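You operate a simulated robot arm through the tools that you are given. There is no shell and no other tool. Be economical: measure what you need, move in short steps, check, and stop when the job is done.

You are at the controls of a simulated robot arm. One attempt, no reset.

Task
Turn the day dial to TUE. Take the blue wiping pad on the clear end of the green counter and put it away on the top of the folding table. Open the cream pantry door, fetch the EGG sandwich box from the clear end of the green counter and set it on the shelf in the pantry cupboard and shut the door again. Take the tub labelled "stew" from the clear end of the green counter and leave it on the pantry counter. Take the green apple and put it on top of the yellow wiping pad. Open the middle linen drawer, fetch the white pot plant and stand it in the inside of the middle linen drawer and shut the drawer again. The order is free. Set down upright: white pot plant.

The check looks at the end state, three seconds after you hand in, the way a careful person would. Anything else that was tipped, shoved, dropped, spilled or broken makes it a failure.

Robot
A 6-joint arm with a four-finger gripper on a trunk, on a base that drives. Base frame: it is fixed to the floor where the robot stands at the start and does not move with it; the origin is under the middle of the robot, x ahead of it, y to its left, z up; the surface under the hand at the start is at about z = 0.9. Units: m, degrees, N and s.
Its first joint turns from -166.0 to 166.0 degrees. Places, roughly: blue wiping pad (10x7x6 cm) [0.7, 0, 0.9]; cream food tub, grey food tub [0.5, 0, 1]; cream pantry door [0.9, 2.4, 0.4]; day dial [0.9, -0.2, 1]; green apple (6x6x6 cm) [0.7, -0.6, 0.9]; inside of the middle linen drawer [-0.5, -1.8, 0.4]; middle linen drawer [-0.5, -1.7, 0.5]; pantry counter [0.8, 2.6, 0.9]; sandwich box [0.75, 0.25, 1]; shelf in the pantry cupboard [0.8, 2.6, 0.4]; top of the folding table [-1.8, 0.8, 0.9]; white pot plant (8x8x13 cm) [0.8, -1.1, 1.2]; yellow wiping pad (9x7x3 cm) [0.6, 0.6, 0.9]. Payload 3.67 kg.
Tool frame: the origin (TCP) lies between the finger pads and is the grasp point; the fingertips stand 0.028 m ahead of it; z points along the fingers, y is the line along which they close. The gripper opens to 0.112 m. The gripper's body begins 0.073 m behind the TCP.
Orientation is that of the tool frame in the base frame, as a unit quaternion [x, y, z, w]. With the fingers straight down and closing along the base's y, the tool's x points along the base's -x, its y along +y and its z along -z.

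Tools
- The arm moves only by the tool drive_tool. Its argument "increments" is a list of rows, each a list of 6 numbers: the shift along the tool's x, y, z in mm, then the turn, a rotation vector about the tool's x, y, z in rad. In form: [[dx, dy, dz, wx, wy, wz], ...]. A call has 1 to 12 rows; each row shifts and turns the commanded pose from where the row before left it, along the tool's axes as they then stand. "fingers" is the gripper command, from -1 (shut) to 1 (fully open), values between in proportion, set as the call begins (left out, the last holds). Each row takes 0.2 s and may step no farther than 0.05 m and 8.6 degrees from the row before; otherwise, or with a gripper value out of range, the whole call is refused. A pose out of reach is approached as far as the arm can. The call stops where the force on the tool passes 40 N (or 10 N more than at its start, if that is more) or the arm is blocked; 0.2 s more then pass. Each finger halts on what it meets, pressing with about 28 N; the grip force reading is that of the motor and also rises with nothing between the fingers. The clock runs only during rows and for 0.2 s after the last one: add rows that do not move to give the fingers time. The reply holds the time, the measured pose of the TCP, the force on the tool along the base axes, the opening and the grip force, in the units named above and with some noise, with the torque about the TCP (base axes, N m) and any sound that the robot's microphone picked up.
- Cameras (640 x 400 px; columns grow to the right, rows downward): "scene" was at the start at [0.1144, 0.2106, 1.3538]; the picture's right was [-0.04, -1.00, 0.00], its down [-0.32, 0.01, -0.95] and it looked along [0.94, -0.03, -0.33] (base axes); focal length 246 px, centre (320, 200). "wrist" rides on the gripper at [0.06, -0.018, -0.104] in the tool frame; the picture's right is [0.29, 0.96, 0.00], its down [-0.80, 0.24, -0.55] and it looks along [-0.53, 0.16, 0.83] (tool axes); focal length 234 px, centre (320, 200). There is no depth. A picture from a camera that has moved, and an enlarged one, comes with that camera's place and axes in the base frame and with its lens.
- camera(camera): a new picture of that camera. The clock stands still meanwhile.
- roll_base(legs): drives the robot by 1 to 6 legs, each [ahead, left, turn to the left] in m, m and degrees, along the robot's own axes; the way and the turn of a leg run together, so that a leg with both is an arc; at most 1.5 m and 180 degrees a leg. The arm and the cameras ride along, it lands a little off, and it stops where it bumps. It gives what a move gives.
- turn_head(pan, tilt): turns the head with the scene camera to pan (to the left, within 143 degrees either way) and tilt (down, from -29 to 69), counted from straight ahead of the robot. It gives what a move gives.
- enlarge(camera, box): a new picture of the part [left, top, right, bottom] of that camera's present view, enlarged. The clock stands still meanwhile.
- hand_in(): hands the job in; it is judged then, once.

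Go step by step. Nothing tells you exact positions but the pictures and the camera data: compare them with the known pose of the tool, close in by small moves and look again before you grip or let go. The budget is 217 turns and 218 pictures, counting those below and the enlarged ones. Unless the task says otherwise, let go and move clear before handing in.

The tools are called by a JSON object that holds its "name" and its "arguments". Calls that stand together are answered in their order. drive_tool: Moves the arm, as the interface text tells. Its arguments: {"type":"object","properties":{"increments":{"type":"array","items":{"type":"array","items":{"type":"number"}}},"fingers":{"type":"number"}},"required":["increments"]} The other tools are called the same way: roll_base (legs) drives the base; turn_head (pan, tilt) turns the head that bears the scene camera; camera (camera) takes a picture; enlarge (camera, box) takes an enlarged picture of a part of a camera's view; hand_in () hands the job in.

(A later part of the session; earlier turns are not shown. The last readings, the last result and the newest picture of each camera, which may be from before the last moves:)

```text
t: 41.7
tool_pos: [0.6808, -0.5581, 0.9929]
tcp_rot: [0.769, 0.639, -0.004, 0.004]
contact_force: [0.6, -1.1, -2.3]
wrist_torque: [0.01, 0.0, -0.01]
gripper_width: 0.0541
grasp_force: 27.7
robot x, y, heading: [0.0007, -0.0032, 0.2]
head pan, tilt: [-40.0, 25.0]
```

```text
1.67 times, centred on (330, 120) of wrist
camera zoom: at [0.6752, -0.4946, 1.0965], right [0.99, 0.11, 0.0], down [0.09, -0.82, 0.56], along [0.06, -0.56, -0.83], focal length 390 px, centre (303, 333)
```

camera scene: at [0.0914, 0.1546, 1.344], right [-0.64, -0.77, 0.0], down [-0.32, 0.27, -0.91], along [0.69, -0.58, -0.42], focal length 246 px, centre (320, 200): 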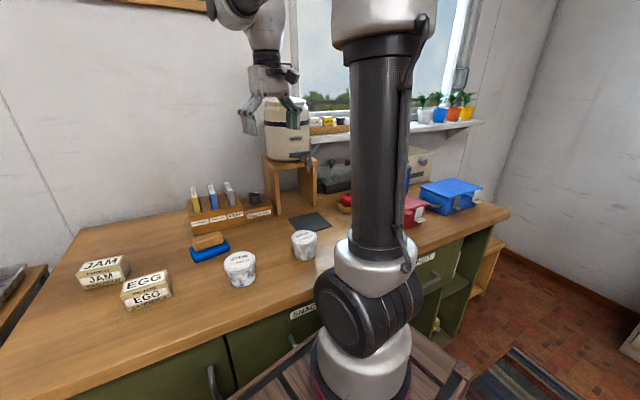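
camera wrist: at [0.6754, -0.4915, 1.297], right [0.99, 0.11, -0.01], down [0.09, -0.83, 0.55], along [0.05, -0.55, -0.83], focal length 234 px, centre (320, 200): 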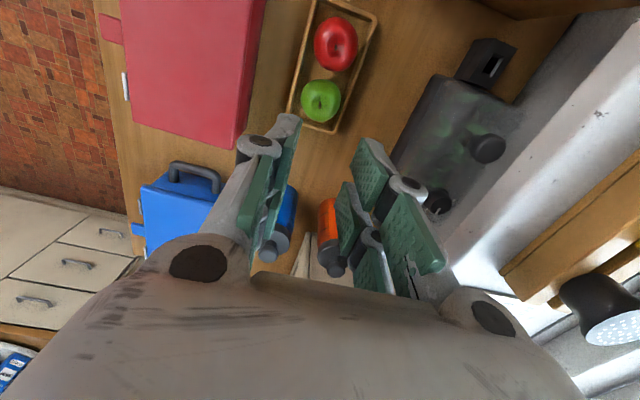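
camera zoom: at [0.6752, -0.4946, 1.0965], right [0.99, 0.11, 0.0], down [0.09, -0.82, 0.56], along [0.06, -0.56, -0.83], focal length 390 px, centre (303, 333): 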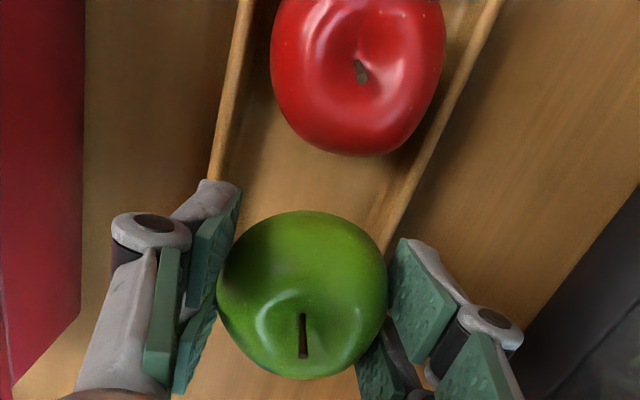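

The apple is held. I lift it and carry it left towards the yellow pad, staying clear of the tap.

{"name": "drive_tool", "arguments": {"increments": [[0, 0, -40, 0, 0, 0], [0, 0, -40, 0, 0, 0], [0, 0, -40, 0, 0, 0], [0, 0, -40, 0, 0, 0], [0, 0, -40, 0, 0, 0], [0, 0, -30, 0, 0, 0], [-7, -40, 0, 0, 0, 0], [-7, -40, 0, 0, 0, 0], [40, -8, 0, 0, 0, 0], [40, -8, 0, 0, 0, 0], [40, -8, 0, 0, 0, 0]]}}

{"name": "drive_tool", "arguments": {"increments": [[40, -8, 0, 0, 0, 0], [40, -8, 0, 0, 0, 0], [40, -8, 0, 0, 0, 0], [40, -8, 0, 0, 0, 0], [40, -8, 0, 0, 0, 0], [40, -8, 0, 0, 0, 0], [40, -8, 0, 0, 0, 0], [40, -8, 0, 0, 0, 0], [40, -8, 0, 0, 0, 0], [40, -8, 0, 0, 0, 0], [40, -8, 0, 0, 0, 0], [40, -8, 0, 0, 0, 0]]}}

{"name": "turn_head", "arguments": {"pan": 25, "tilt": 30}}

{"name": "camera", "arguments": {"camera": "scene"}}

{"name": "camera", "arguments": {"camera": "wrist"}}

```text
t: 44.1
tool_pos: [0.5987, -0.433, 1.2217]
tcp_rot: [0.77, 0.639, -0.003, 0.002]
contact_force: [0.8, -1.8, -2.1]
wrist_torque: [0.04, 0.01, 0.04]
gripper_width: 0.0543
grasp_force: 27.9
robot x, y, heading: [0.0018, 0.0012, -0.2]
head pan, tilt: [-40.0, 25.0]
```

```text
t: 46.7
tool_pos: [0.5923, 0.0574, 1.2181]
tcp_rot: [0.77, 0.638, -0.003, 0.003]
contact_force: [-0.1, -0.1, -0.5]
wrist_torque: [0.05, -0.02, 0.02]
gripper_width: 0.0542
grasp_force: 28.2
robot x, y, heading: [0.0018, -0.0026, 0.2]
head pan, tilt: [-40.0, 25.0]
```

```text
t: 48.0
tool_pos: [0.594, 0.0556, 1.2175]
tcp_rot: [0.769, 0.639, -0.002, 0.004]
contact_force: [-0.1, 0.8, -1.3]
wrist_torque: [0.02, 0.0, 0.02]
gripper_width: 0.0544
grasp_force: 28.2
robot x, y, heading: [-0.0007, 0.0013, 0.1]
head pan, tilt: [25.0, 30.0]
```

```text
184 pictures are left
camera scene: at [0.1029, 0.252, 1.3361], right [0.42, -0.91, 0.0], down [-0.45, -0.21, -0.87], along [0.79, 0.37, -0.5], focal length 246 px, centre (320, 200)
```

scene: 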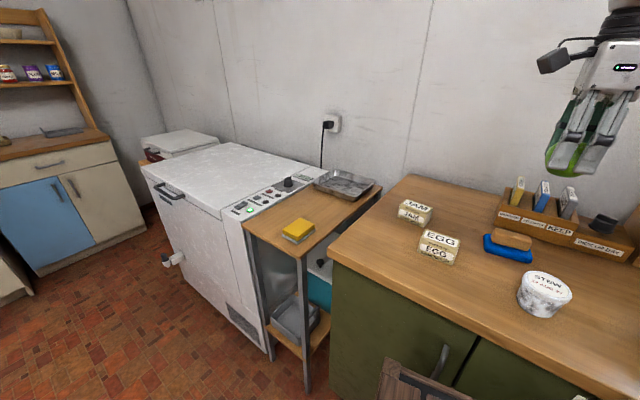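

```text
183 pictures are left
camera wrist: at [0.5869, 0.1211, 1.3214], right [0.99, 0.11, 0.0], down [0.09, -0.82, 0.56], along [0.06, -0.56, -0.83], focal length 234 px, centre (320, 200)
```

wrist: 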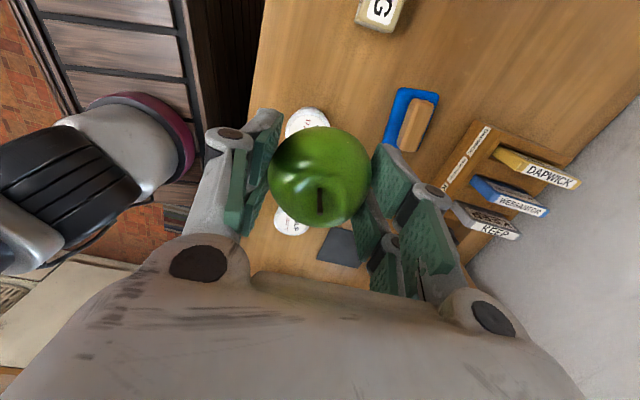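

The yellow pad triangulates to about (0.63, 0.57) with its top at z≈0.875. I carry the apple above it.

{"name": "drive_tool", "arguments": {"increments": [[43, -5, 0, 0, 0, 0], [43, -5, 0, 0, 0, 0], [43, -5, 0, 0, 0, 0], [43, -5, 0, 0, 0, 0], [43, -5, 0, 0, 0, 0], [43, -5, 0, 0, 0, 0], [43, -5, 0, 0, 0, 0], [43, -5, 0, 0, 0, 0], [43, -5, 0, 0, 0, 0], [43, -5, 0, 0, 0, 0], [43, -5, 0, 0, 0, 0], [41, -5, 0, 0, 0, 0]]}}

{"name": "drive_tool", "arguments": {"increments": [[0, 0, 45, 0, 0, 0], [0, 0, 45, 0, 0, 0], [0, 0, 45, 0, 0, 0], [0, 0, 20, 0, 0, 0], [0, 0, 0, 0, 0, 0]]}}

{"name": "camera", "arguments": {"camera": "scene"}}

{"name": "camera", "arguments": {"camera": "wrist"}}

```text
t: 50.6
tool_pos: [0.6192, 0.5227, 1.2073]
tcp_rot: [0.77, 0.638, -0.002, 0.003]
contact_force: [-0.4, -0.8, 0.9]
wrist_torque: [0.11, 0.0, 0.0]
gripper_width: 0.0541
grasp_force: 27.9
out of reach, approached as far as the arm can: row 11, 12
robot x, y, heading: [-0.0023, 0.0022, 0.2]
head pan, tilt: [25.0, 30.0]
```

```text
t: 51.8
tool_pos: [0.6205, 0.5212, 1.0484]
tcp_rot: [0.77, 0.638, -0.002, 0.003]
contact_force: [-0.2, -0.7, -1.3]
wrist_torque: [-0.01, 0.04, 0.01]
gripper_width: 0.054
grasp_force: 27.9
robot x, y, heading: [0.0014, 0.0018, -0.2]
head pan, tilt: [25.0, 30.0]
```

```text
182 pictures are left
camera scene: at [0.1029, 0.2521, 1.336], right [0.42, -0.91, 0.0], down [-0.45, -0.21, -0.87], along [0.79, 0.37, -0.5], focal length 246 px, centre (320, 200)
```

scene: 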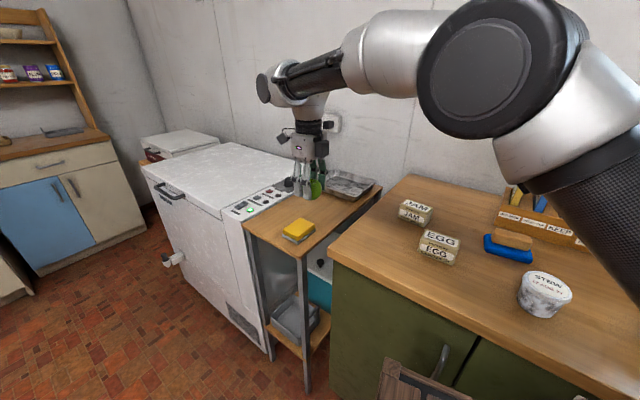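

```text
181 pictures are left
camera wrist: at [0.6148, 0.5866, 1.1518], right [0.99, 0.11, 0.0], down [0.09, -0.82, 0.56], along [0.06, -0.56, -0.83], focal length 234 px, centre (320, 200)
```

wrist: 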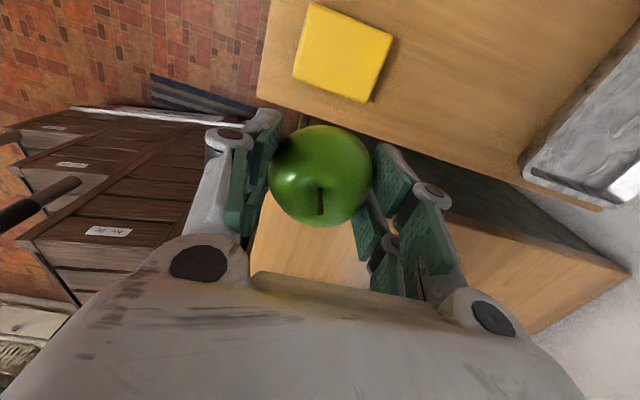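

{"name": "drive_tool", "arguments": {"increments": [[30, 3, 0, 0, 0, 0], [30, 2, 0, 0, 0, 0], [0, 0, 30, 0, 0, 0], [0, 0, 30, 0, 0, 0], [0, 0, 0, 0, 0, 0]]}}

{"name": "enlarge", "arguments": {"camera": "scene", "box": [240, 130, 400, 260]}}

{"name": "camera", "arguments": {"camera": "wrist"}}

```text
t: 53.0
tool_pos: [0.6362, 0.58, 0.9879]
tcp_rot: [0.769, 0.639, -0.002, 0.004]
contact_force: [0.3, 0.8, -1.5]
wrist_torque: [0.01, -0.04, 0.0]
gripper_width: 0.054
grasp_force: 28.2
robot x, y, heading: [0.0035, -0.0021, 0.1]
head pan, tilt: [25.0, 30.0]
```

```text
3.08 times, centred on (320, 195) of scene
camera zoom: at [0.1029, 0.2522, 1.336], right [0.42, -0.91, 0.0], down [-0.45, -0.21, -0.87], along [0.79, 0.37, -0.5], focal length 758 px, centre (320, 215)
```

zoom: 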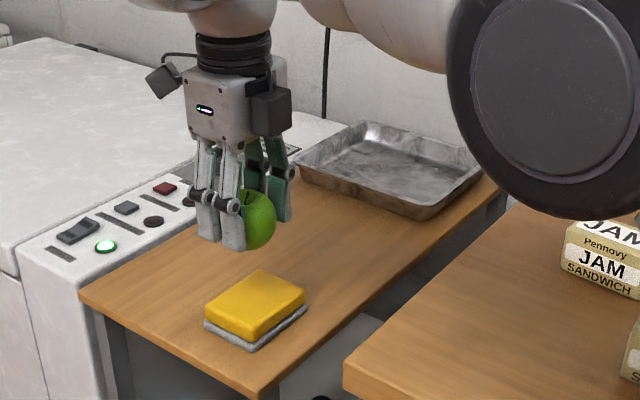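

```text
179 pictures are left
camera wrist: at [0.6302, 0.6447, 1.0918], right [0.99, 0.11, 0.0], down [0.09, -0.82, 0.56], along [0.06, -0.56, -0.83], focal length 234 px, centre (320, 200)
```

wrist: 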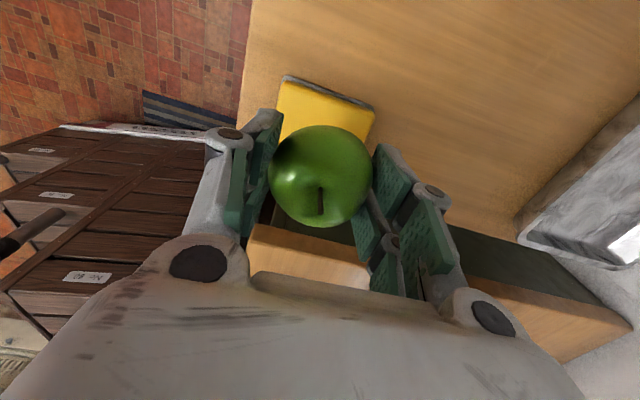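

Apple is above the pad centre. I lower it until it touches.

{"name": "drive_tool", "arguments": {"increments": [[0, 4, 25, 0, 0, 0], [0, 0, 25, 0, 0, 0], [0, 0, 5, 0, 0, 0], [0, 0, 0, 0, 0, 0]]}}

{"name": "enlarge", "arguments": {"camera": "scene", "box": [240, 130, 400, 260]}}

```text
t: 54.0
tool_pos: [0.6385, 0.5797, 0.9336]
tcp_rot: [0.769, 0.639, -0.003, 0.003]
contact_force: [0.3, 0.4, -1.1]
wrist_torque: [-0.04, 0.0, -0.03]
gripper_width: 0.054
grasp_force: 27.7
robot x, y, heading: [0.0011, -0.0005, -0.1]
head pan, tilt: [25.0, 30.0]
```

```text
3.08 times, centred on (320, 195) of scene
camera zoom: at [0.1029, 0.2522, 1.336], right [0.42, -0.91, 0.0], down [-0.45, -0.21, -0.87], along [0.79, 0.37, -0.5], focal length 758 px, centre (320, 215)
```

zoom: 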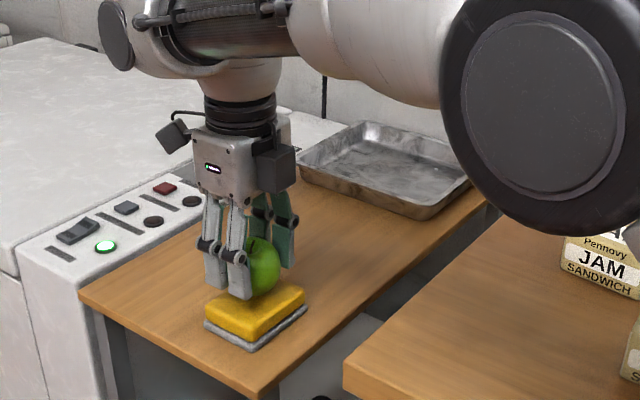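

{"name": "drive_tool", "arguments": {"increments": [[0, 0, 4, 0, 0, 0], [0, 0, 3, 0, 0, 0], [0, 0, 3, 0, 0, 0], [0, 0, 0, 0, 0, 0]]}}

{"name": "enlarge", "arguments": {"camera": "scene", "box": [260, 170, 340, 250]}}

```text
t: 55.0
tool_pos: [0.6389, 0.5797, 0.924]
tcp_rot: [0.77, 0.639, -0.002, 0.003]
contact_force: [1.2, 2.3, 18.5]
wrist_torque: [0.07, -0.1, 0.0]
gripper_width: 0.0539
grasp_force: 27.8
robot x, y, heading: [-0.0007, 0.0021, 0.1]
head pan, tilt: [25.0, 30.0]
```

```text
5.00 times, centred on (300, 210) of scene
camera zoom: at [0.1025, 0.2518, 1.3361], right [0.42, -0.91, 0.0], down [-0.45, -0.21, -0.87], along [0.79, 0.37, -0.5], focal length 1231 px, centre (420, 150)
```

zoom: 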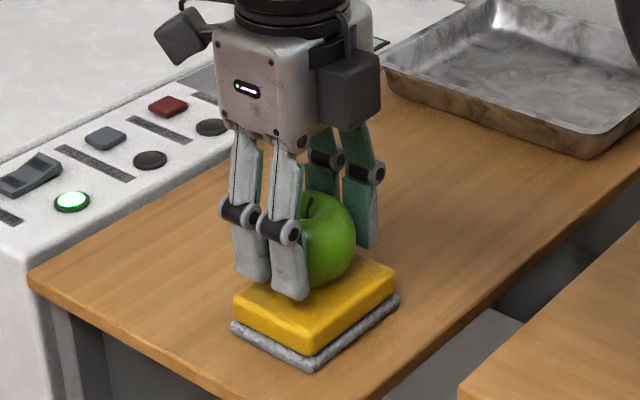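

It is in contact (18 N). I ease up slightly, open gently and rise.

{"name": "drive_tool", "arguments": {"increments": [[0, 0, -1.5, 0, 0, 0], [0, 0, 0, 0, 0, 0]]}}

{"name": "drive_tool", "arguments": {"increments": [[0, 0, 0, 0, 0, 0], [0, 0, 0, 0, 0, 0]], "fingers": 0.15}}

{"name": "drive_tool", "arguments": {"increments": [[0, 0, 0, 0, 0, 0], [0, 0, 0, 0, 0, 0], [0, 0, -15, 0, 0, 0], [0, 0, -40, 0, 0, 0], [0, 0, -40, 0, 0, 0], [0, 0, -40, 0, 0, 0], [0, 0, 0, 0, 0, 0]], "fingers": 0.6}}

{"name": "enlarge", "arguments": {"camera": "scene", "box": [240, 130, 400, 260]}}

{"name": "camera", "arguments": {"camera": "wrist"}}

```text
t: 55.6
tool_pos: [0.6388, 0.5792, 0.924]
tcp_rot: [0.769, 0.639, -0.003, 0.004]
contact_force: [2.0, 2.2, 9.4]
wrist_torque: [0.1, -0.15, 0.01]
gripper_width: 0.0539
grasp_force: 28.3
robot x, y, heading: [-0.0018, 0.0025, -0.0]
head pan, tilt: [25.0, 30.0]
```

```text
t: 56.2
tool_pos: [0.6382, 0.5792, 0.9254]
tcp_rot: [0.77, 0.639, -0.004, 0.004]
contact_force: [-0.8, 0.3, 0.2]
wrist_torque: [-0.04, -0.03, 0.01]
gripper_width: 0.0642
grasp_force: 0.1
robot x, y, heading: [-0.001, -0.0016, 0.4]
head pan, tilt: [25.0, 30.0]
```

```text
t: 57.8
tool_pos: [0.6385, 0.5806, 1.0593]
tcp_rot: [0.769, 0.639, -0.004, 0.003]
contact_force: [-0.4, -0.1, 0.1]
wrist_torque: [0.0, 0.0, -0.02]
gripper_width: 0.0895
grasp_force: 0.2
robot x, y, heading: [0.0005, 0.0025, 0.0]
head pan, tilt: [25.0, 30.0]
```

```text
3.08 times, centred on (320, 195) of scene
camera zoom: at [0.1029, 0.2522, 1.336], right [0.42, -0.91, 0.0], down [-0.45, -0.21, -0.87], along [0.79, 0.37, -0.5], focal length 758 px, centre (320, 215)
```

zoom: 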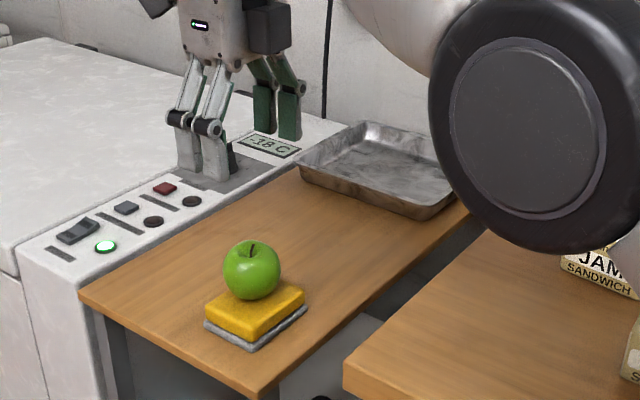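

```text
175 pictures are left
camera wrist: at [0.6332, 0.6452, 1.1622], right [0.99, 0.11, 0.0], down [0.09, -0.82, 0.56], along [0.06, -0.56, -0.83], focal length 234 px, centre (320, 200)
```

wrist: 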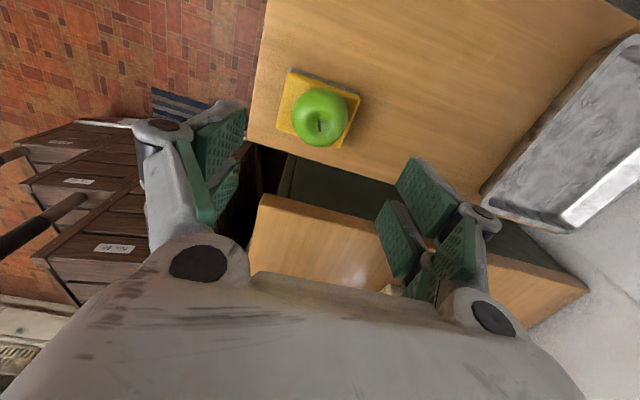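

Apple sits on the yellow pad. Next, the EGG box: I move the hand back over the counter and reorient it.

{"name": "drive_tool", "arguments": {"increments": [[0, 0, -40, 0, 0, 0], [-40, 5, -25, 0, 0, 0], [-40, 5, -25, 0, 0, 0], [-43, 5, -20, 0, 0, 0], [-43, 5, 0, 0, 0, 0], [-43, 0, 0, 0, 0, 0], [-43, 0, 0, 0, 0, 0], [-43, 0, 0, 0, 0, 0], [-43, 0, 0, 0, 0, 0], [-43, 0, 0, 0, 0, 0], [0, 0, 0, 0, 0, 0]], "fingers": 1}}

{"name": "drive_tool", "arguments": {"increments": [[0, 0, 0, 0, 0, -0.147], [0, 0, 0, 0, 0, -0.147], [0, 0, 0, 0, 0, -0.147], [0, 0, 0, 0, 0, -0.147], [0, 0, 0, 0, 0, -0.147], [0, 0, 0, 0, 0, -0.147], [0, 0, 0, 0, 0, -0.147], [0, 0, 0, 0, 0, -0.147], [0, 0, 0, 0, 0, -0.147], [0, 0, 0, 0, 0, -0.147], [0, 0, 0, 0, 0, -0.147], [0, 0, 0, 0, 0, -0.14]]}}

{"name": "camera", "arguments": {"camera": "wrist"}}

{"name": "camera", "arguments": {"camera": "scene"}}

```text
t: 60.2
tool_pos: [0.5834, 0.1931, 1.1688]
tcp_rot: [0.769, 0.639, -0.003, 0.004]
contact_force: [-1.1, 0.1, -0.6]
wrist_torque: [0.0, -0.02, 0.0]
gripper_width: 0.1118
grasp_force: 0.1
out of reach, approached as far as the arm can: row 1
robot x, y, heading: [0.0036, 0.0022, -0.2]
head pan, tilt: [25.0, 30.0]
```

```text
t: 62.8
tool_pos: [0.5837, 0.1929, 1.1694]
tcp_rot: [-0.002, 1.0, -0.004, 0.0]
contact_force: [0.5, -0.1, 1.1]
wrist_torque: [-0.02, 0.01, 0.0]
gripper_width: 0.1118
grasp_force: 0.0
robot x, y, heading: [-0.0015, -0.0029, 0.2]
head pan, tilt: [25.0, 30.0]
```

```text
174 pictures are left
camera wrist: at [0.5251, 0.1771, 1.2738], right [-0.29, 0.96, -0.01], down [0.8, 0.25, 0.55], along [0.53, 0.15, -0.83], focal length 234 px, centre (320, 200)
```

wrist: 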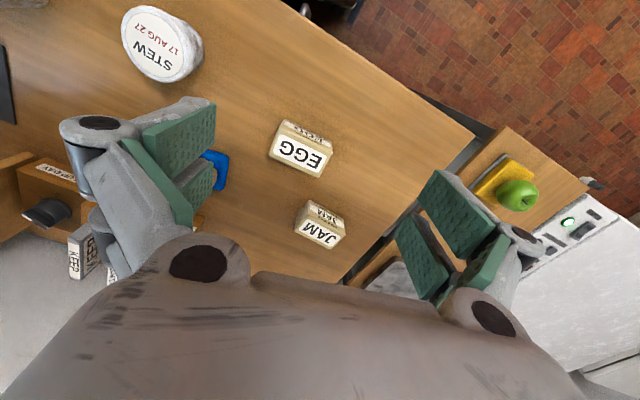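

```text
173 pictures are left
camera scene: at [0.1029, 0.252, 1.336], right [0.42, -0.91, 0.0], down [-0.45, -0.21, -0.87], along [0.79, 0.37, -0.5], focal length 246 px, centre (320, 200)
```

scene: 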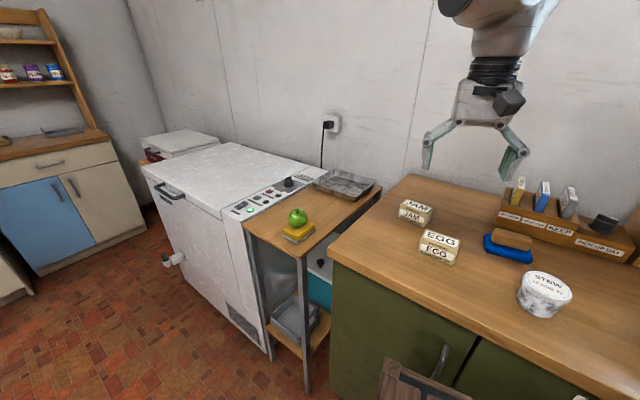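

Since the pantry trip needs an empty hand for the door anyway, I'll bring the STEW tub first, at about (0.575, 0.0), top z≈0.96. I move above it.

{"name": "drive_tool", "arguments": {"increments": [[2, -48, 0, 0, 0, 0], [2, -48, 0, 0, 0, 0], [2, -48, 0, 0, 0, 0], [2, -48, 0, 0, 0, 0], [0, 0, 0, 0, 0, 0]]}}

{"name": "camera", "arguments": {"camera": "wrist"}}

{"name": "camera", "arguments": {"camera": "scene"}}

```text
t: 64.0
tool_pos: [0.5751, 0.0007, 1.17]
tcp_rot: [0.0, 1.0, -0.005, 0.001]
contact_force: [-0.5, 0.1, 0.3]
wrist_torque: [0.01, 0.01, -0.01]
gripper_width: 0.112
grasp_force: 0.1
robot x, y, heading: [0.0008, -0.0006, 0.2]
head pan, tilt: [25.0, 30.0]
```

```text
172 pictures are left
camera wrist: at [0.5158, -0.0156, 1.2755], right [-0.29, 0.96, -0.01], down [0.8, 0.25, 0.55], along [0.53, 0.15, -0.83], focal length 234 px, centre (320, 200)
```

wrist: 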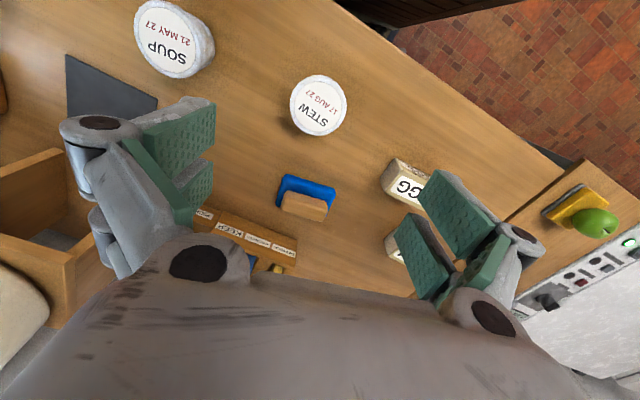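

```text
171 pictures are left
camera scene: at [0.1029, 0.252, 1.336], right [0.42, -0.91, 0.0], down [-0.45, -0.21, -0.87], along [0.79, 0.37, -0.5], focal length 246 px, centre (320, 200)
```

scene: 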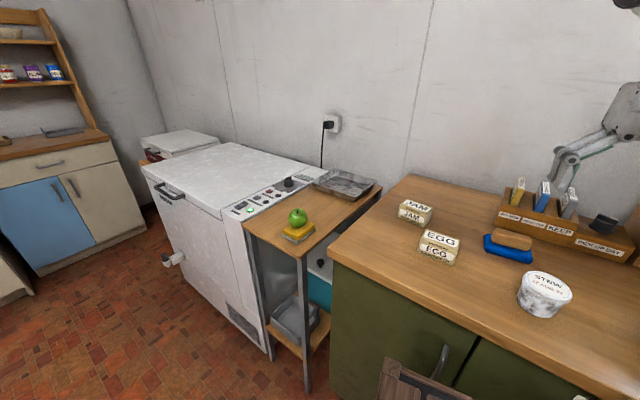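

{"name": "drive_tool", "arguments": {"increments": [[-1, -2, 45, 0, 0, 0], [0, 0, 45, 0, 0, 0], [0, 0, 45, 0, 0, 0], [0, 0, 40, 0, 0, 0], [0, 0, 0, 0, 0, 0]]}}

{"name": "enlarge", "arguments": {"camera": "scene", "box": [480, 200, 640, 340]}}

{"name": "camera", "arguments": {"camera": "wrist"}}

```text
t: 65.2
tool_pos: [0.5753, -0.0034, 0.9966]
tcp_rot: [0.001, 1.0, -0.004, 0.001]
contact_force: [1.0, 0.0, -0.2]
wrist_torque: [0.01, 0.01, 0.01]
gripper_width: 0.112
grasp_force: 0.1
robot x, y, heading: [0.0019, -0.0049, 0.1]
head pan, tilt: [25.0, 30.0]
```

```text
2.86 times, centred on (560, 270) of scene
camera zoom: at [0.1028, 0.252, 1.3361], right [0.42, -0.91, 0.0], down [-0.45, -0.21, -0.87], along [0.79, 0.37, -0.5], focal length 704 px, centre (-366, 0)
```

zoom: 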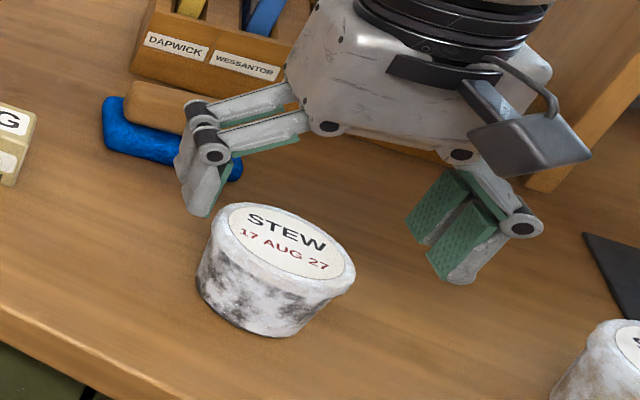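

```text
169 pictures are left
camera wrist: at [0.5169, -0.0188, 1.1003], right [-0.29, 0.96, -0.01], down [0.8, 0.25, 0.55], along [0.53, 0.15, -0.83], focal length 234 px, centre (320, 200)
```

wrist: 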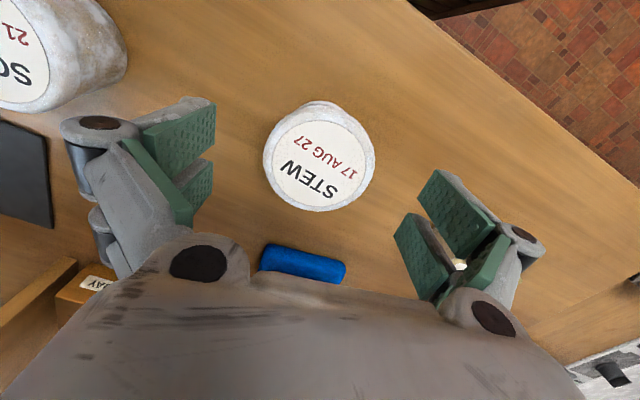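

{"name": "drive_tool", "arguments": {"increments": [[-1, 0, 25, 0, 0, 0], [0, 0, 20, 0, 0, 0], [0, 0, 5, 0, 0, 0], [0, 0, 0, 0, 0, 0]]}}

{"name": "camera", "arguments": {"camera": "wrist"}}

```text
t: 66.2
tool_pos: [0.5773, -0.0043, 0.9463]
tcp_rot: [0.0, 1.0, -0.004, 0.0]
contact_force: [0.0, 0.2, -0.1]
wrist_torque: [-0.02, 0.01, 0.01]
gripper_width: 0.1119
grasp_force: 0.1
robot x, y, heading: [-0.0002, -0.001, 0.1]
head pan, tilt: [25.0, 30.0]
```

```text
168 pictures are left
camera wrist: at [0.5187, -0.0192, 1.0508], right [-0.29, 0.96, -0.01], down [0.8, 0.25, 0.55], along [0.53, 0.15, -0.83], focal length 234 px, centre (320, 200)
```

wrist: 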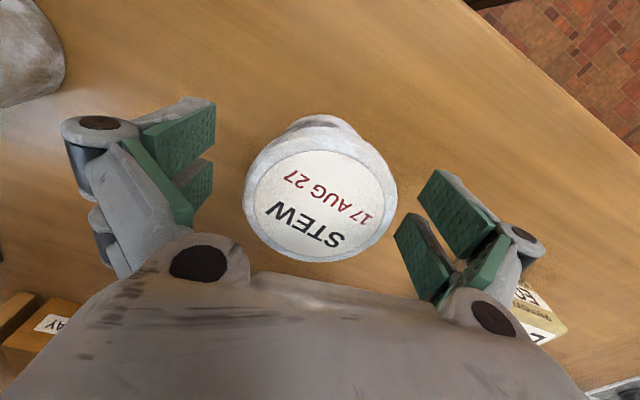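

{"name": "drive_tool", "arguments": {"increments": [[-2, 1, 0, 0, 0, 0], [0, 0, 0, 0, 0, 0], [0, 0, 0, 0, 0, 0], [0, 0, 0, 0, 0, 0]], "fingers": -0.2}}

{"name": "drive_tool", "arguments": {"increments": [[0, 0, -10, 0, 0, 0], [0, 0, -20, 0, 0, 0], [0, 0, -30, 0, 0, 0], [0, 0, -40, 0, 0, 0], [0, 0, -40, 0, 0, 0], [0, 0, -40, 0, 0, 0], [0, 0, 0, 0, 0, 0]]}}

{"name": "camera", "arguments": {"camera": "wrist"}}

{"name": "camera", "arguments": {"camera": "scene"}}

```text
t: 67.2
tool_pos: [0.5801, -0.0031, 0.9458]
tcp_rot: [0.0, 1.0, -0.004, 0.0]
contact_force: [2.0, -0.8, 4.6]
wrist_torque: [0.1, -0.15, -0.02]
gripper_width: 0.0682
grasp_force: 28.1
robot x, y, heading: [-0.0001, -0.0037, 0.3]
head pan, tilt: [25.0, 30.0]
```

```text
t: 68.8
tool_pos: [0.5794, -0.0007, 1.1262]
tcp_rot: [0.0, 1.0, -0.005, 0.0]
contact_force: [0.5, -0.4, -2.7]
wrist_torque: [0.01, 0.02, 0.02]
gripper_width: 0.0679
grasp_force: 28.3
robot x, y, heading: [-0.0008, -0.0013, 0.3]
head pan, tilt: [25.0, 30.0]
```

```text
167 pictures are left
camera wrist: at [0.52, -0.0167, 1.2311], right [-0.29, 0.96, -0.01], down [0.8, 0.25, 0.55], along [0.53, 0.15, -0.83], focal length 234 px, centre (320, 200)
```

wrist: 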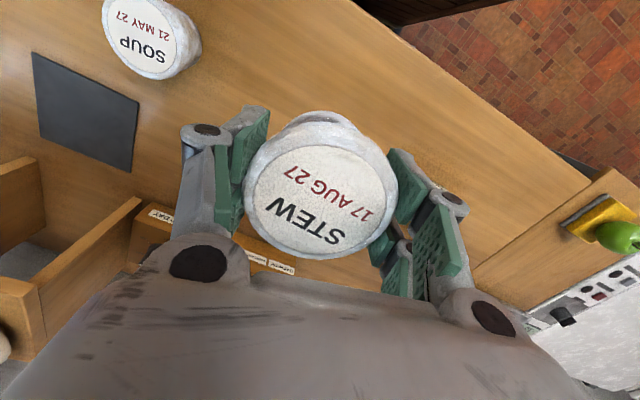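

```text
166 pictures are left
camera scene: at [0.103, 0.252, 1.336], right [0.42, -0.91, 0.0], down [-0.45, -0.21, -0.87], along [0.79, 0.37, -0.5], focal length 246 px, centre (320, 200)
```

scene: 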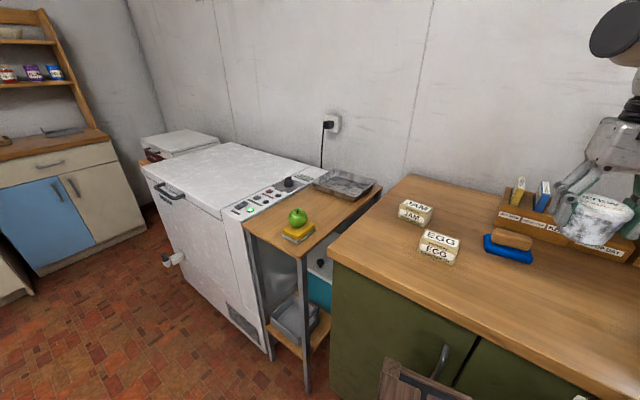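

The STEW tub is held. I look left towards the pantry and around for a driving path.

{"name": "turn_head", "arguments": {"pan": 65, "tilt": 22}}

{"name": "camera", "arguments": {"camera": "scene"}}

{"name": "turn_head", "arguments": {"pan": 130, "tilt": 25}}

{"name": "camera", "arguments": {"camera": "scene"}}

{"name": "turn_head", "arguments": {"pan": -120, "tilt": 25}}

{"name": "camera", "arguments": {"camera": "scene"}}

```text
t: 69.9
tool_pos: [0.5785, -0.002, 1.1266]
tcp_rot: [0.0, 1.0, -0.004, 0.0]
contact_force: [-1.1, 0.5, -2.5]
wrist_torque: [0.03, -0.02, 0.01]
gripper_width: 0.068
grasp_force: 27.9
robot x, y, heading: [-0.0003, 0.0035, 0.0]
head pan, tilt: [65.0, 22.0]
```

```text
165 pictures are left
camera scene: at [0.0603, 0.2979, 1.3489], right [0.91, -0.42, 0.0], down [-0.16, -0.34, -0.93], along [0.39, 0.84, -0.37], focal length 246 px, centre (320, 200)
```

scene: 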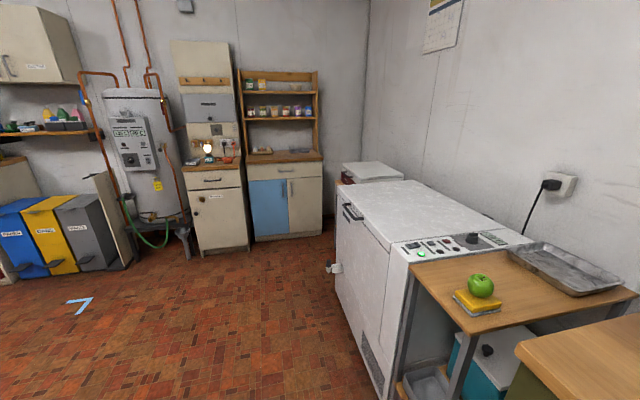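

```text
t: 71.3
tool_pos: [0.5789, -0.0026, 1.1263]
tcp_rot: [0.0, 1.0, -0.005, 0.0]
contact_force: [0.9, -0.1, -1.5]
wrist_torque: [0.03, 0.0, -0.02]
gripper_width: 0.0678
grasp_force: 27.6
robot x, y, heading: [-0.0003, -0.0003, -0.1]
head pan, tilt: [130.0, 25.0]
```

```text
164 pictures are left
camera scene: at [-0.0382, 0.2845, 1.344], right [0.77, 0.64, 0.0], down [0.27, -0.32, -0.91], along [-0.58, 0.69, -0.42], focal length 246 px, centre (320, 200)
```

scene: 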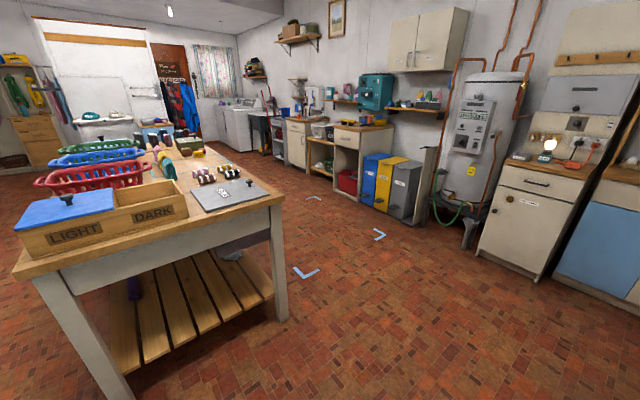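

```text
t: 74.8
tool_pos: [0.5801, -0.001, 1.1255]
tcp_rot: [-0.001, 1.0, -0.005, 0.0]
contact_force: [-0.2, -0.1, -2.6]
wrist_torque: [0.01, -0.01, 0.0]
gripper_width: 0.0679
grasp_force: 28.1
robot x, y, heading: [-0.0015, 0.0012, 0.1]
head pan, tilt: [-120.0, 25.0]
```

```text
163 pictures are left
camera scene: at [-0.0251, 0.134, 1.344], right [-0.87, 0.5, 0.0], down [0.21, 0.37, -0.91], along [-0.45, -0.78, -0.42], focal length 246 px, centre (320, 200)
```

scene: 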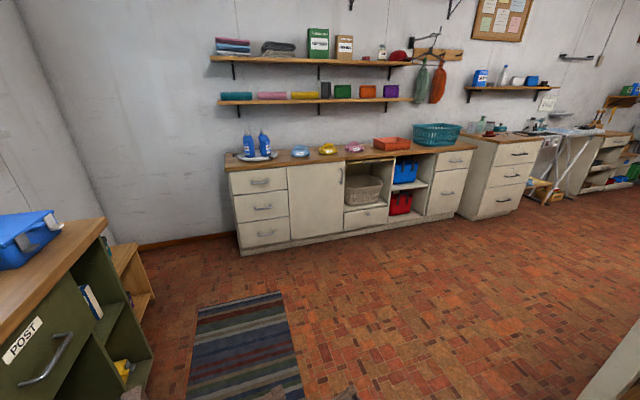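

The pantry (shelf hutch, blue and cream lower doors) is at about x 0.5–0.9, front y≈2.4. I turn left in place and drive part-way, then look again.

{"name": "roll_base", "arguments": {"legs": [[0, 0, 90], [1.0, 0, 0]]}}

{"name": "turn_head", "arguments": {"pan": -25, "tilt": 22}}

{"name": "camera", "arguments": {"camera": "scene"}}

```text
t: 76.3
tool_pos: [0.5573, 0.0994, 1.1261]
tcp_rot: [-0.103, 0.995, -0.006, -0.001]
contact_force: [-0.4, 0.1, -2.2]
wrist_torque: [0.03, -0.01, -0.02]
gripper_width: 0.0679
grasp_force: 28.0
robot x, y, heading: [-0.0072, -0.017, 12.0]
head pan, tilt: [-120.0, 25.0]
stopped in leg 1: the robot was blocked; the commanded pose is now the measured one
```

```text
t: 78.0
tool_pos: [0.5584, 0.1008, 1.1263]
tcp_rot: [-0.103, 0.995, -0.005, 0.0]
contact_force: [-0.1, 0.3, -2.7]
wrist_torque: [-0.02, -0.01, 0.01]
gripper_width: 0.0678
grasp_force: 28.1
robot x, y, heading: [-0.0076, -0.0149, 11.6]
head pan, tilt: [-25.0, 22.0]
```

```text
162 pictures are left
camera scene: at [0.0578, 0.1744, 1.3489], right [-0.23, -0.97, 0.0], down [-0.36, 0.09, -0.93], along [0.9, -0.21, -0.37], focal length 246 px, centre (320, 200)
```

scene: 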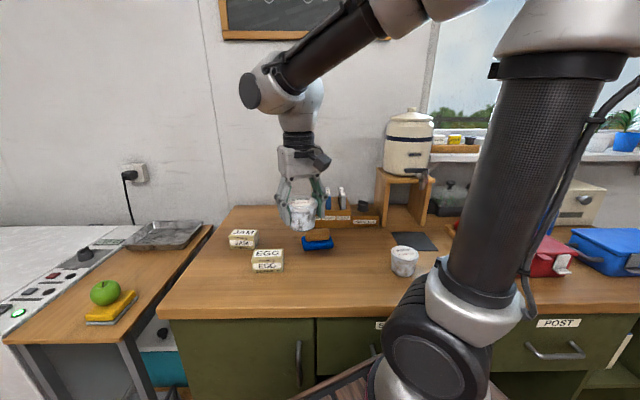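

The base corner touched the counter. I turn back, reverse a bit, and then turn.

{"name": "roll_base", "arguments": {"legs": [[0, 0, -11], [-0.2, 0, 0], [0, 0, 90]]}}

{"name": "turn_head", "arguments": {"pan": -25, "tilt": 30}}

{"name": "camera", "arguments": {"camera": "scene"}}

```text
t: 84.2
tool_pos: [-0.2142, 0.5583, 1.1255]
tcp_rot: [0.71, -0.704, 0.004, -0.005]
contact_force: [-0.1, 0.4, -2.7]
wrist_torque: [-0.02, -0.01, -0.08]
gripper_width: 0.0683
grasp_force: 27.6
robot x, y, heading: [-0.2099, -0.0229, 90.3]
head pan, tilt: [-25.0, 22.0]
```

```text
t: 84.9
tool_pos: [-0.2141, 0.5587, 1.1262]
tcp_rot: [0.71, -0.704, 0.004, -0.003]
contact_force: [0.3, -0.5, -2.9]
wrist_torque: [0.0, -0.01, -0.01]
gripper_width: 0.0681
grasp_force: 28.3
robot x, y, heading: [-0.2099, -0.0211, 90.7]
head pan, tilt: [-25.0, 30.0]
```

```text
161 pictures are left
camera scene: at [-0.3869, 0.079, 1.3361], right [0.91, -0.41, 0.0], down [-0.21, -0.45, -0.87], along [0.36, 0.79, -0.5], focal length 246 px, centre (320, 200)
```

scene: 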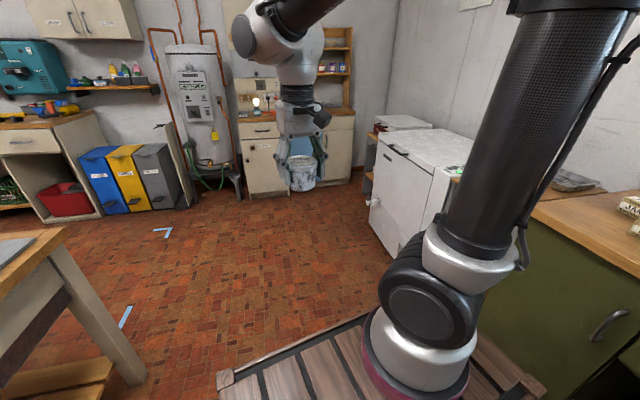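

{"name": "roll_base", "arguments": {"legs": [[1.2, 0, 0]]}}

{"name": "turn_head", "arguments": {"pan": -40, "tilt": 25}}

{"name": "camera", "arguments": {"camera": "scene"}}

```text
t: 91.0
tool_pos: [-0.2239, 1.7608, 1.1267]
tcp_rot: [0.71, -0.705, 0.005, -0.003]
contact_force: [0.7, 0.1, -2.7]
wrist_torque: [-0.01, -0.02, -0.01]
gripper_width: 0.0678
grasp_force: 28.2
robot x, y, heading: [-0.2187, 1.18, 90.5]
head pan, tilt: [-25.0, 30.0]
```

```text
t: 91.7
tool_pos: [-0.2234, 1.7595, 1.1262]
tcp_rot: [0.71, -0.704, 0.004, -0.003]
contact_force: [0.7, -0.5, -2.0]
wrist_torque: [0.02, 0.01, 0.02]
gripper_width: 0.0678
grasp_force: 27.9
robot x, y, heading: [-0.2177, 1.1811, 90.1]
head pan, tilt: [-40.0, 25.0]
```

```text
160 pictures are left
camera scene: at [-0.3751, 1.2697, 1.344], right [0.77, -0.64, 0.0], down [-0.27, -0.33, -0.91], along [0.58, 0.7, -0.42], focal length 246 px, centre (320, 200)
```

scene: 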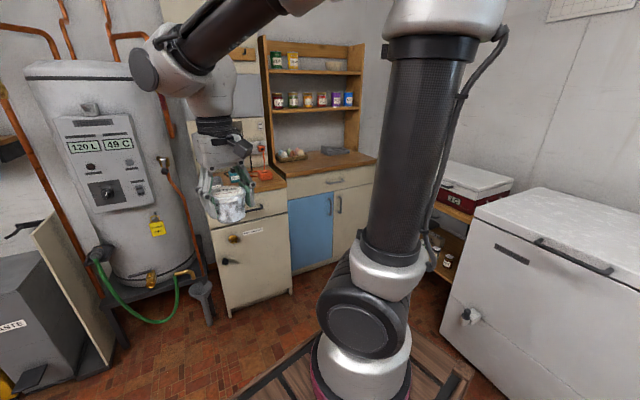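

I raise the tub a little and move the base right and forward to stand in front of the pantry.

{"name": "drive_tool", "arguments": {"increments": [[0, 0, -40, 0, 0, 0], [0, 0, -40, 0, 0, 0]]}}

{"name": "roll_base", "arguments": {"legs": [[0.25, -0.45, 0], [0.2, 0, 0]]}}

{"name": "turn_head", "arguments": {"pan": -25, "tilt": 30}}

{"name": "camera", "arguments": {"camera": "scene"}}

{"name": "camera", "arguments": {"camera": "wrist"}}

```text
t: 92.3
tool_pos: [-0.2243, 1.7595, 1.2069]
tcp_rot: [0.71, -0.704, 0.004, -0.003]
contact_force: [-0.8, 0.1, -1.8]
wrist_torque: [0.02, 0.01, -0.01]
gripper_width: 0.0678
grasp_force: 28.1
robot x, y, heading: [-0.2215, 1.1812, 90.4]
head pan, tilt: [-40.0, 25.0]
```

```text
t: 96.5
tool_pos: [0.2235, 2.2127, 1.2057]
tcp_rot: [0.709, -0.706, 0.004, -0.003]
contact_force: [0.9, -0.4, -2.2]
wrist_torque: [-0.01, -0.03, 0.0]
gripper_width: 0.0678
grasp_force: 27.8
robot x, y, heading: [0.2242, 1.6364, 90.3]
head pan, tilt: [-40.0, 25.0]
```

```text
t: 97.3
tool_pos: [0.2235, 2.2122, 1.2069]
tcp_rot: [0.709, -0.705, 0.004, -0.004]
contact_force: [0.5, -0.3, -1.3]
wrist_torque: [0.03, -0.02, -0.02]
gripper_width: 0.0678
grasp_force: 27.8
robot x, y, heading: [0.2276, 1.6376, 90.0]
head pan, tilt: [-25.0, 30.0]
```

```text
159 pictures are left
camera scene: at [0.0518, 1.7338, 1.3361], right [0.91, -0.42, 0.0], down [-0.21, -0.45, -0.87], along [0.36, 0.79, -0.5], focal length 246 px, centre (320, 200)
```

scene: 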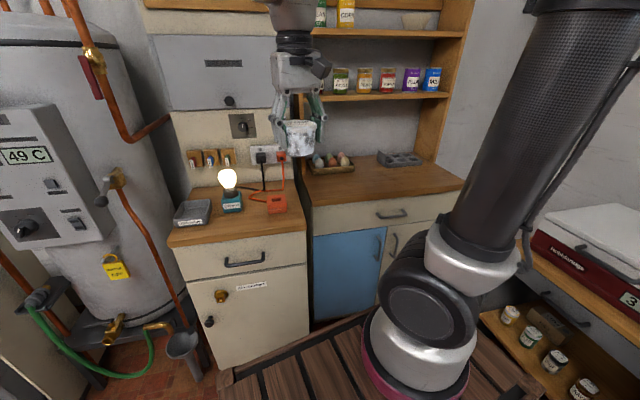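

```text
158 pictures are left
camera wrist: at [0.2419, 2.1541, 1.3109], right [-0.96, -0.29, -0.01], down [-0.25, 0.8, 0.55], along [-0.15, 0.53, -0.83], focal length 234 px, centre (320, 200)
```

wrist: 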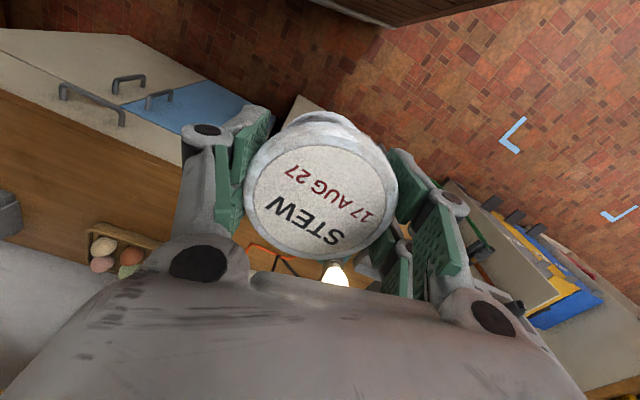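

The pantry is turned about −9°; its counter front runs from about (0.33, 2.41) to (0.96, 2.31). I move the tub over (0.62, 2.47).

{"name": "drive_tool", "arguments": {"increments": [[0, -45, 0, 0, 0, 0], [0, -45, 0, 0, 0, 0], [-20, -40, 0, 0, 0, 0], [-20, -40, 0, 0, 0, 0], [-25, -40, 10, 0, 0, 0], [-25, -40, 10, 0, 0, 0], [-30, -38, 10, 0, 0, 0], [-30, -35, 10, 0, 0, 0], [-35, -30, 15, 0, 0, 0], [-35, -25, 20, 0, 0, 0], [-35, -17, 20, 0, 0, 0], [0, 0, 0, 0, 0, 0]]}}

{"name": "camera", "arguments": {"camera": "scene"}}

{"name": "camera", "arguments": {"camera": "wrist"}}

```text
t: 99.9
tool_pos: [0.6183, 2.4691, 1.1152]
tcp_rot: [0.709, -0.706, 0.005, -0.003]
contact_force: [-0.1, -0.3, -2.5]
wrist_torque: [-0.01, 0.02, 0.02]
gripper_width: 0.0677
grasp_force: 28.3
robot x, y, heading: [0.2291, 1.6281, 90.4]
head pan, tilt: [-25.0, 30.0]
```

```text
157 pictures are left
camera scene: at [0.0519, 1.7338, 1.3361], right [0.91, -0.42, 0.0], down [-0.21, -0.45, -0.87], along [0.36, 0.79, -0.5], focal length 246 px, centre (320, 200)
```

scene: 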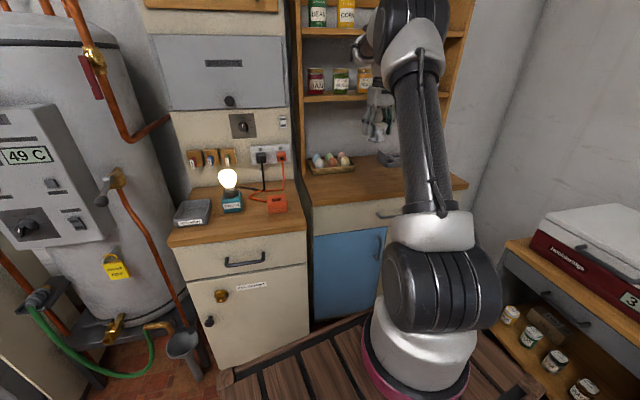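

```text
156 pictures are left
camera wrist: at [0.6366, 2.4117, 1.2194], right [-0.96, -0.29, -0.01], down [-0.25, 0.8, 0.55], along [-0.15, 0.53, -0.83], focal length 234 px, centre (320, 200)
```

wrist: 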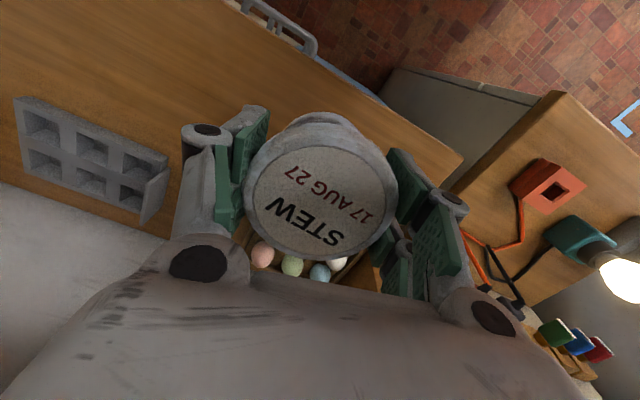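

I shift 5 cm deeper onto the counter and lower the tub in steps.

{"name": "drive_tool", "arguments": {"increments": [[-28, 0, 20, 0, 0, 0], [-28, 0, 25, 0, 0, 0], [0, 0, 40, 0, 0, 0], [0, 0, 40, 0, 0, 0], [0, 0, 0, 0, 0, 0]]}}

{"name": "camera", "arguments": {"camera": "wrist"}}

{"name": "enlarge", "arguments": {"camera": "scene", "box": [290, 80, 430, 240]}}

```text
t: 101.1
tool_pos: [0.6188, 2.527, 0.9899]
tcp_rot: [0.71, -0.705, 0.004, -0.004]
contact_force: [0.5, 0.4, -2.1]
wrist_torque: [-0.01, 0.01, 0.03]
gripper_width: 0.0676
grasp_force: 27.8
robot x, y, heading: [0.2305, 1.6343, 90.3]
head pan, tilt: [-25.0, 30.0]
```

```text
155 pictures are left
camera wrist: at [0.6377, 2.4688, 1.0942], right [-0.96, -0.29, -0.01], down [-0.25, 0.8, 0.55], along [-0.15, 0.53, -0.83], focal length 234 px, centre (320, 200)
```

wrist: 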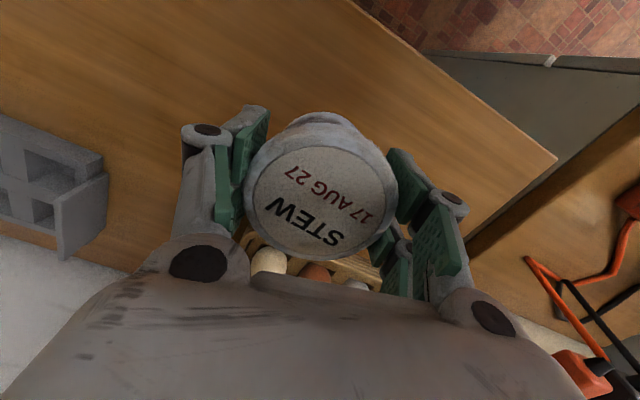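

```text
2.50 times, centred on (360, 160) of scene
camera zoom: at [0.0518, 1.7338, 1.3361], right [0.91, -0.42, 0.0], down [-0.21, -0.45, -0.87], along [0.36, 0.79, -0.5], focal length 616 px, centre (220, 300)
```

zoom: 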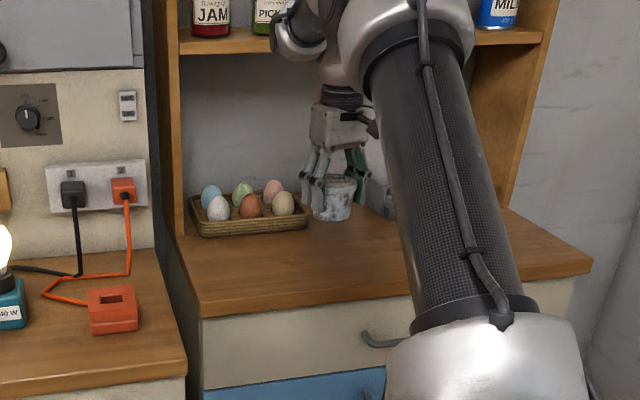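

{"name": "drive_tool", "arguments": {"increments": [[5, 0, 25, 0, 0, 0], [0, 0, 8, 0, 0, 0], [0, 0, 5, 0, 0, 0], [0, 0, 4, 0, 0, 0], [0, 0, 0, 0, 0, 0]]}}

{"name": "enlarge", "arguments": {"camera": "scene", "box": [330, 110, 410, 190]}}

```text
t: 102.3
tool_pos: [0.6193, 2.5209, 0.9484]
tcp_rot: [0.709, -0.705, 0.004, -0.003]
contact_force: [0.6, -0.7, -3.4]
wrist_torque: [-0.02, 0.02, -0.02]
gripper_width: 0.0677
grasp_force: 27.9
robot x, y, heading: [0.2271, 1.6376, 90.6]
head pan, tilt: [-25.0, 30.0]
```

```text
5.00 times, centred on (370, 150) of scene
camera zoom: at [0.0519, 1.7339, 1.3361], right [0.91, -0.42, 0.0], down [-0.21, -0.45, -0.87], along [0.36, 0.79, -0.5], focal length 1231 px, centre (70, 450)
```

zoom: 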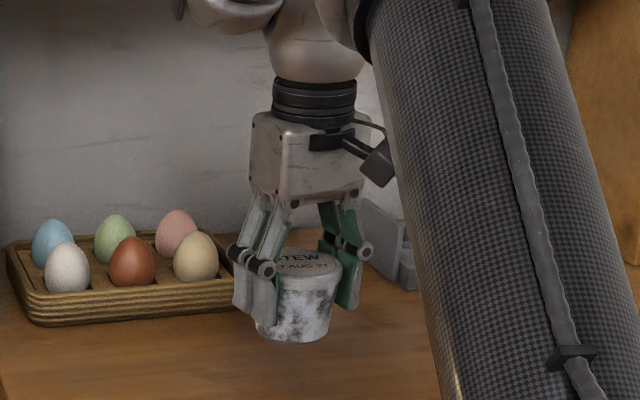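

{"name": "drive_tool", "arguments": {"increments": [[0, 0, 4, 0, 0, 0], [0, 0, 3, 0, 0, 0], [0, 0, 3, 0, 0, 0], [0, 0, 3, 0, 0, 0], [0, 0, 3, 0, 0, 0], [0, 0, 0, 0, 0, 0]]}}

{"name": "enlarge", "arguments": {"camera": "scene", "box": [330, 110, 410, 190]}}

```text
t: 103.7
tool_pos: [0.6204, 2.5201, 0.9326]
tcp_rot: [0.709, -0.705, 0.004, -0.002]
contact_force: [0.5, -0.9, -2.4]
wrist_torque: [-0.01, -0.01, -0.01]
gripper_width: 0.0679
grasp_force: 27.8
robot x, y, heading: [0.2267, 1.6344, 89.9]
head pan, tilt: [-25.0, 30.0]
```

```text
5.00 times, centred on (370, 150) of scene
camera zoom: at [0.0519, 1.7339, 1.3361], right [0.91, -0.42, 0.0], down [-0.21, -0.45, -0.87], along [0.36, 0.79, -0.5], focal length 1231 px, centre (70, 450)
```

zoom: 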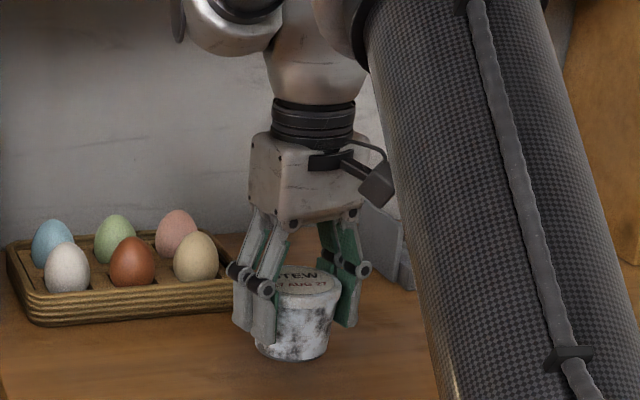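

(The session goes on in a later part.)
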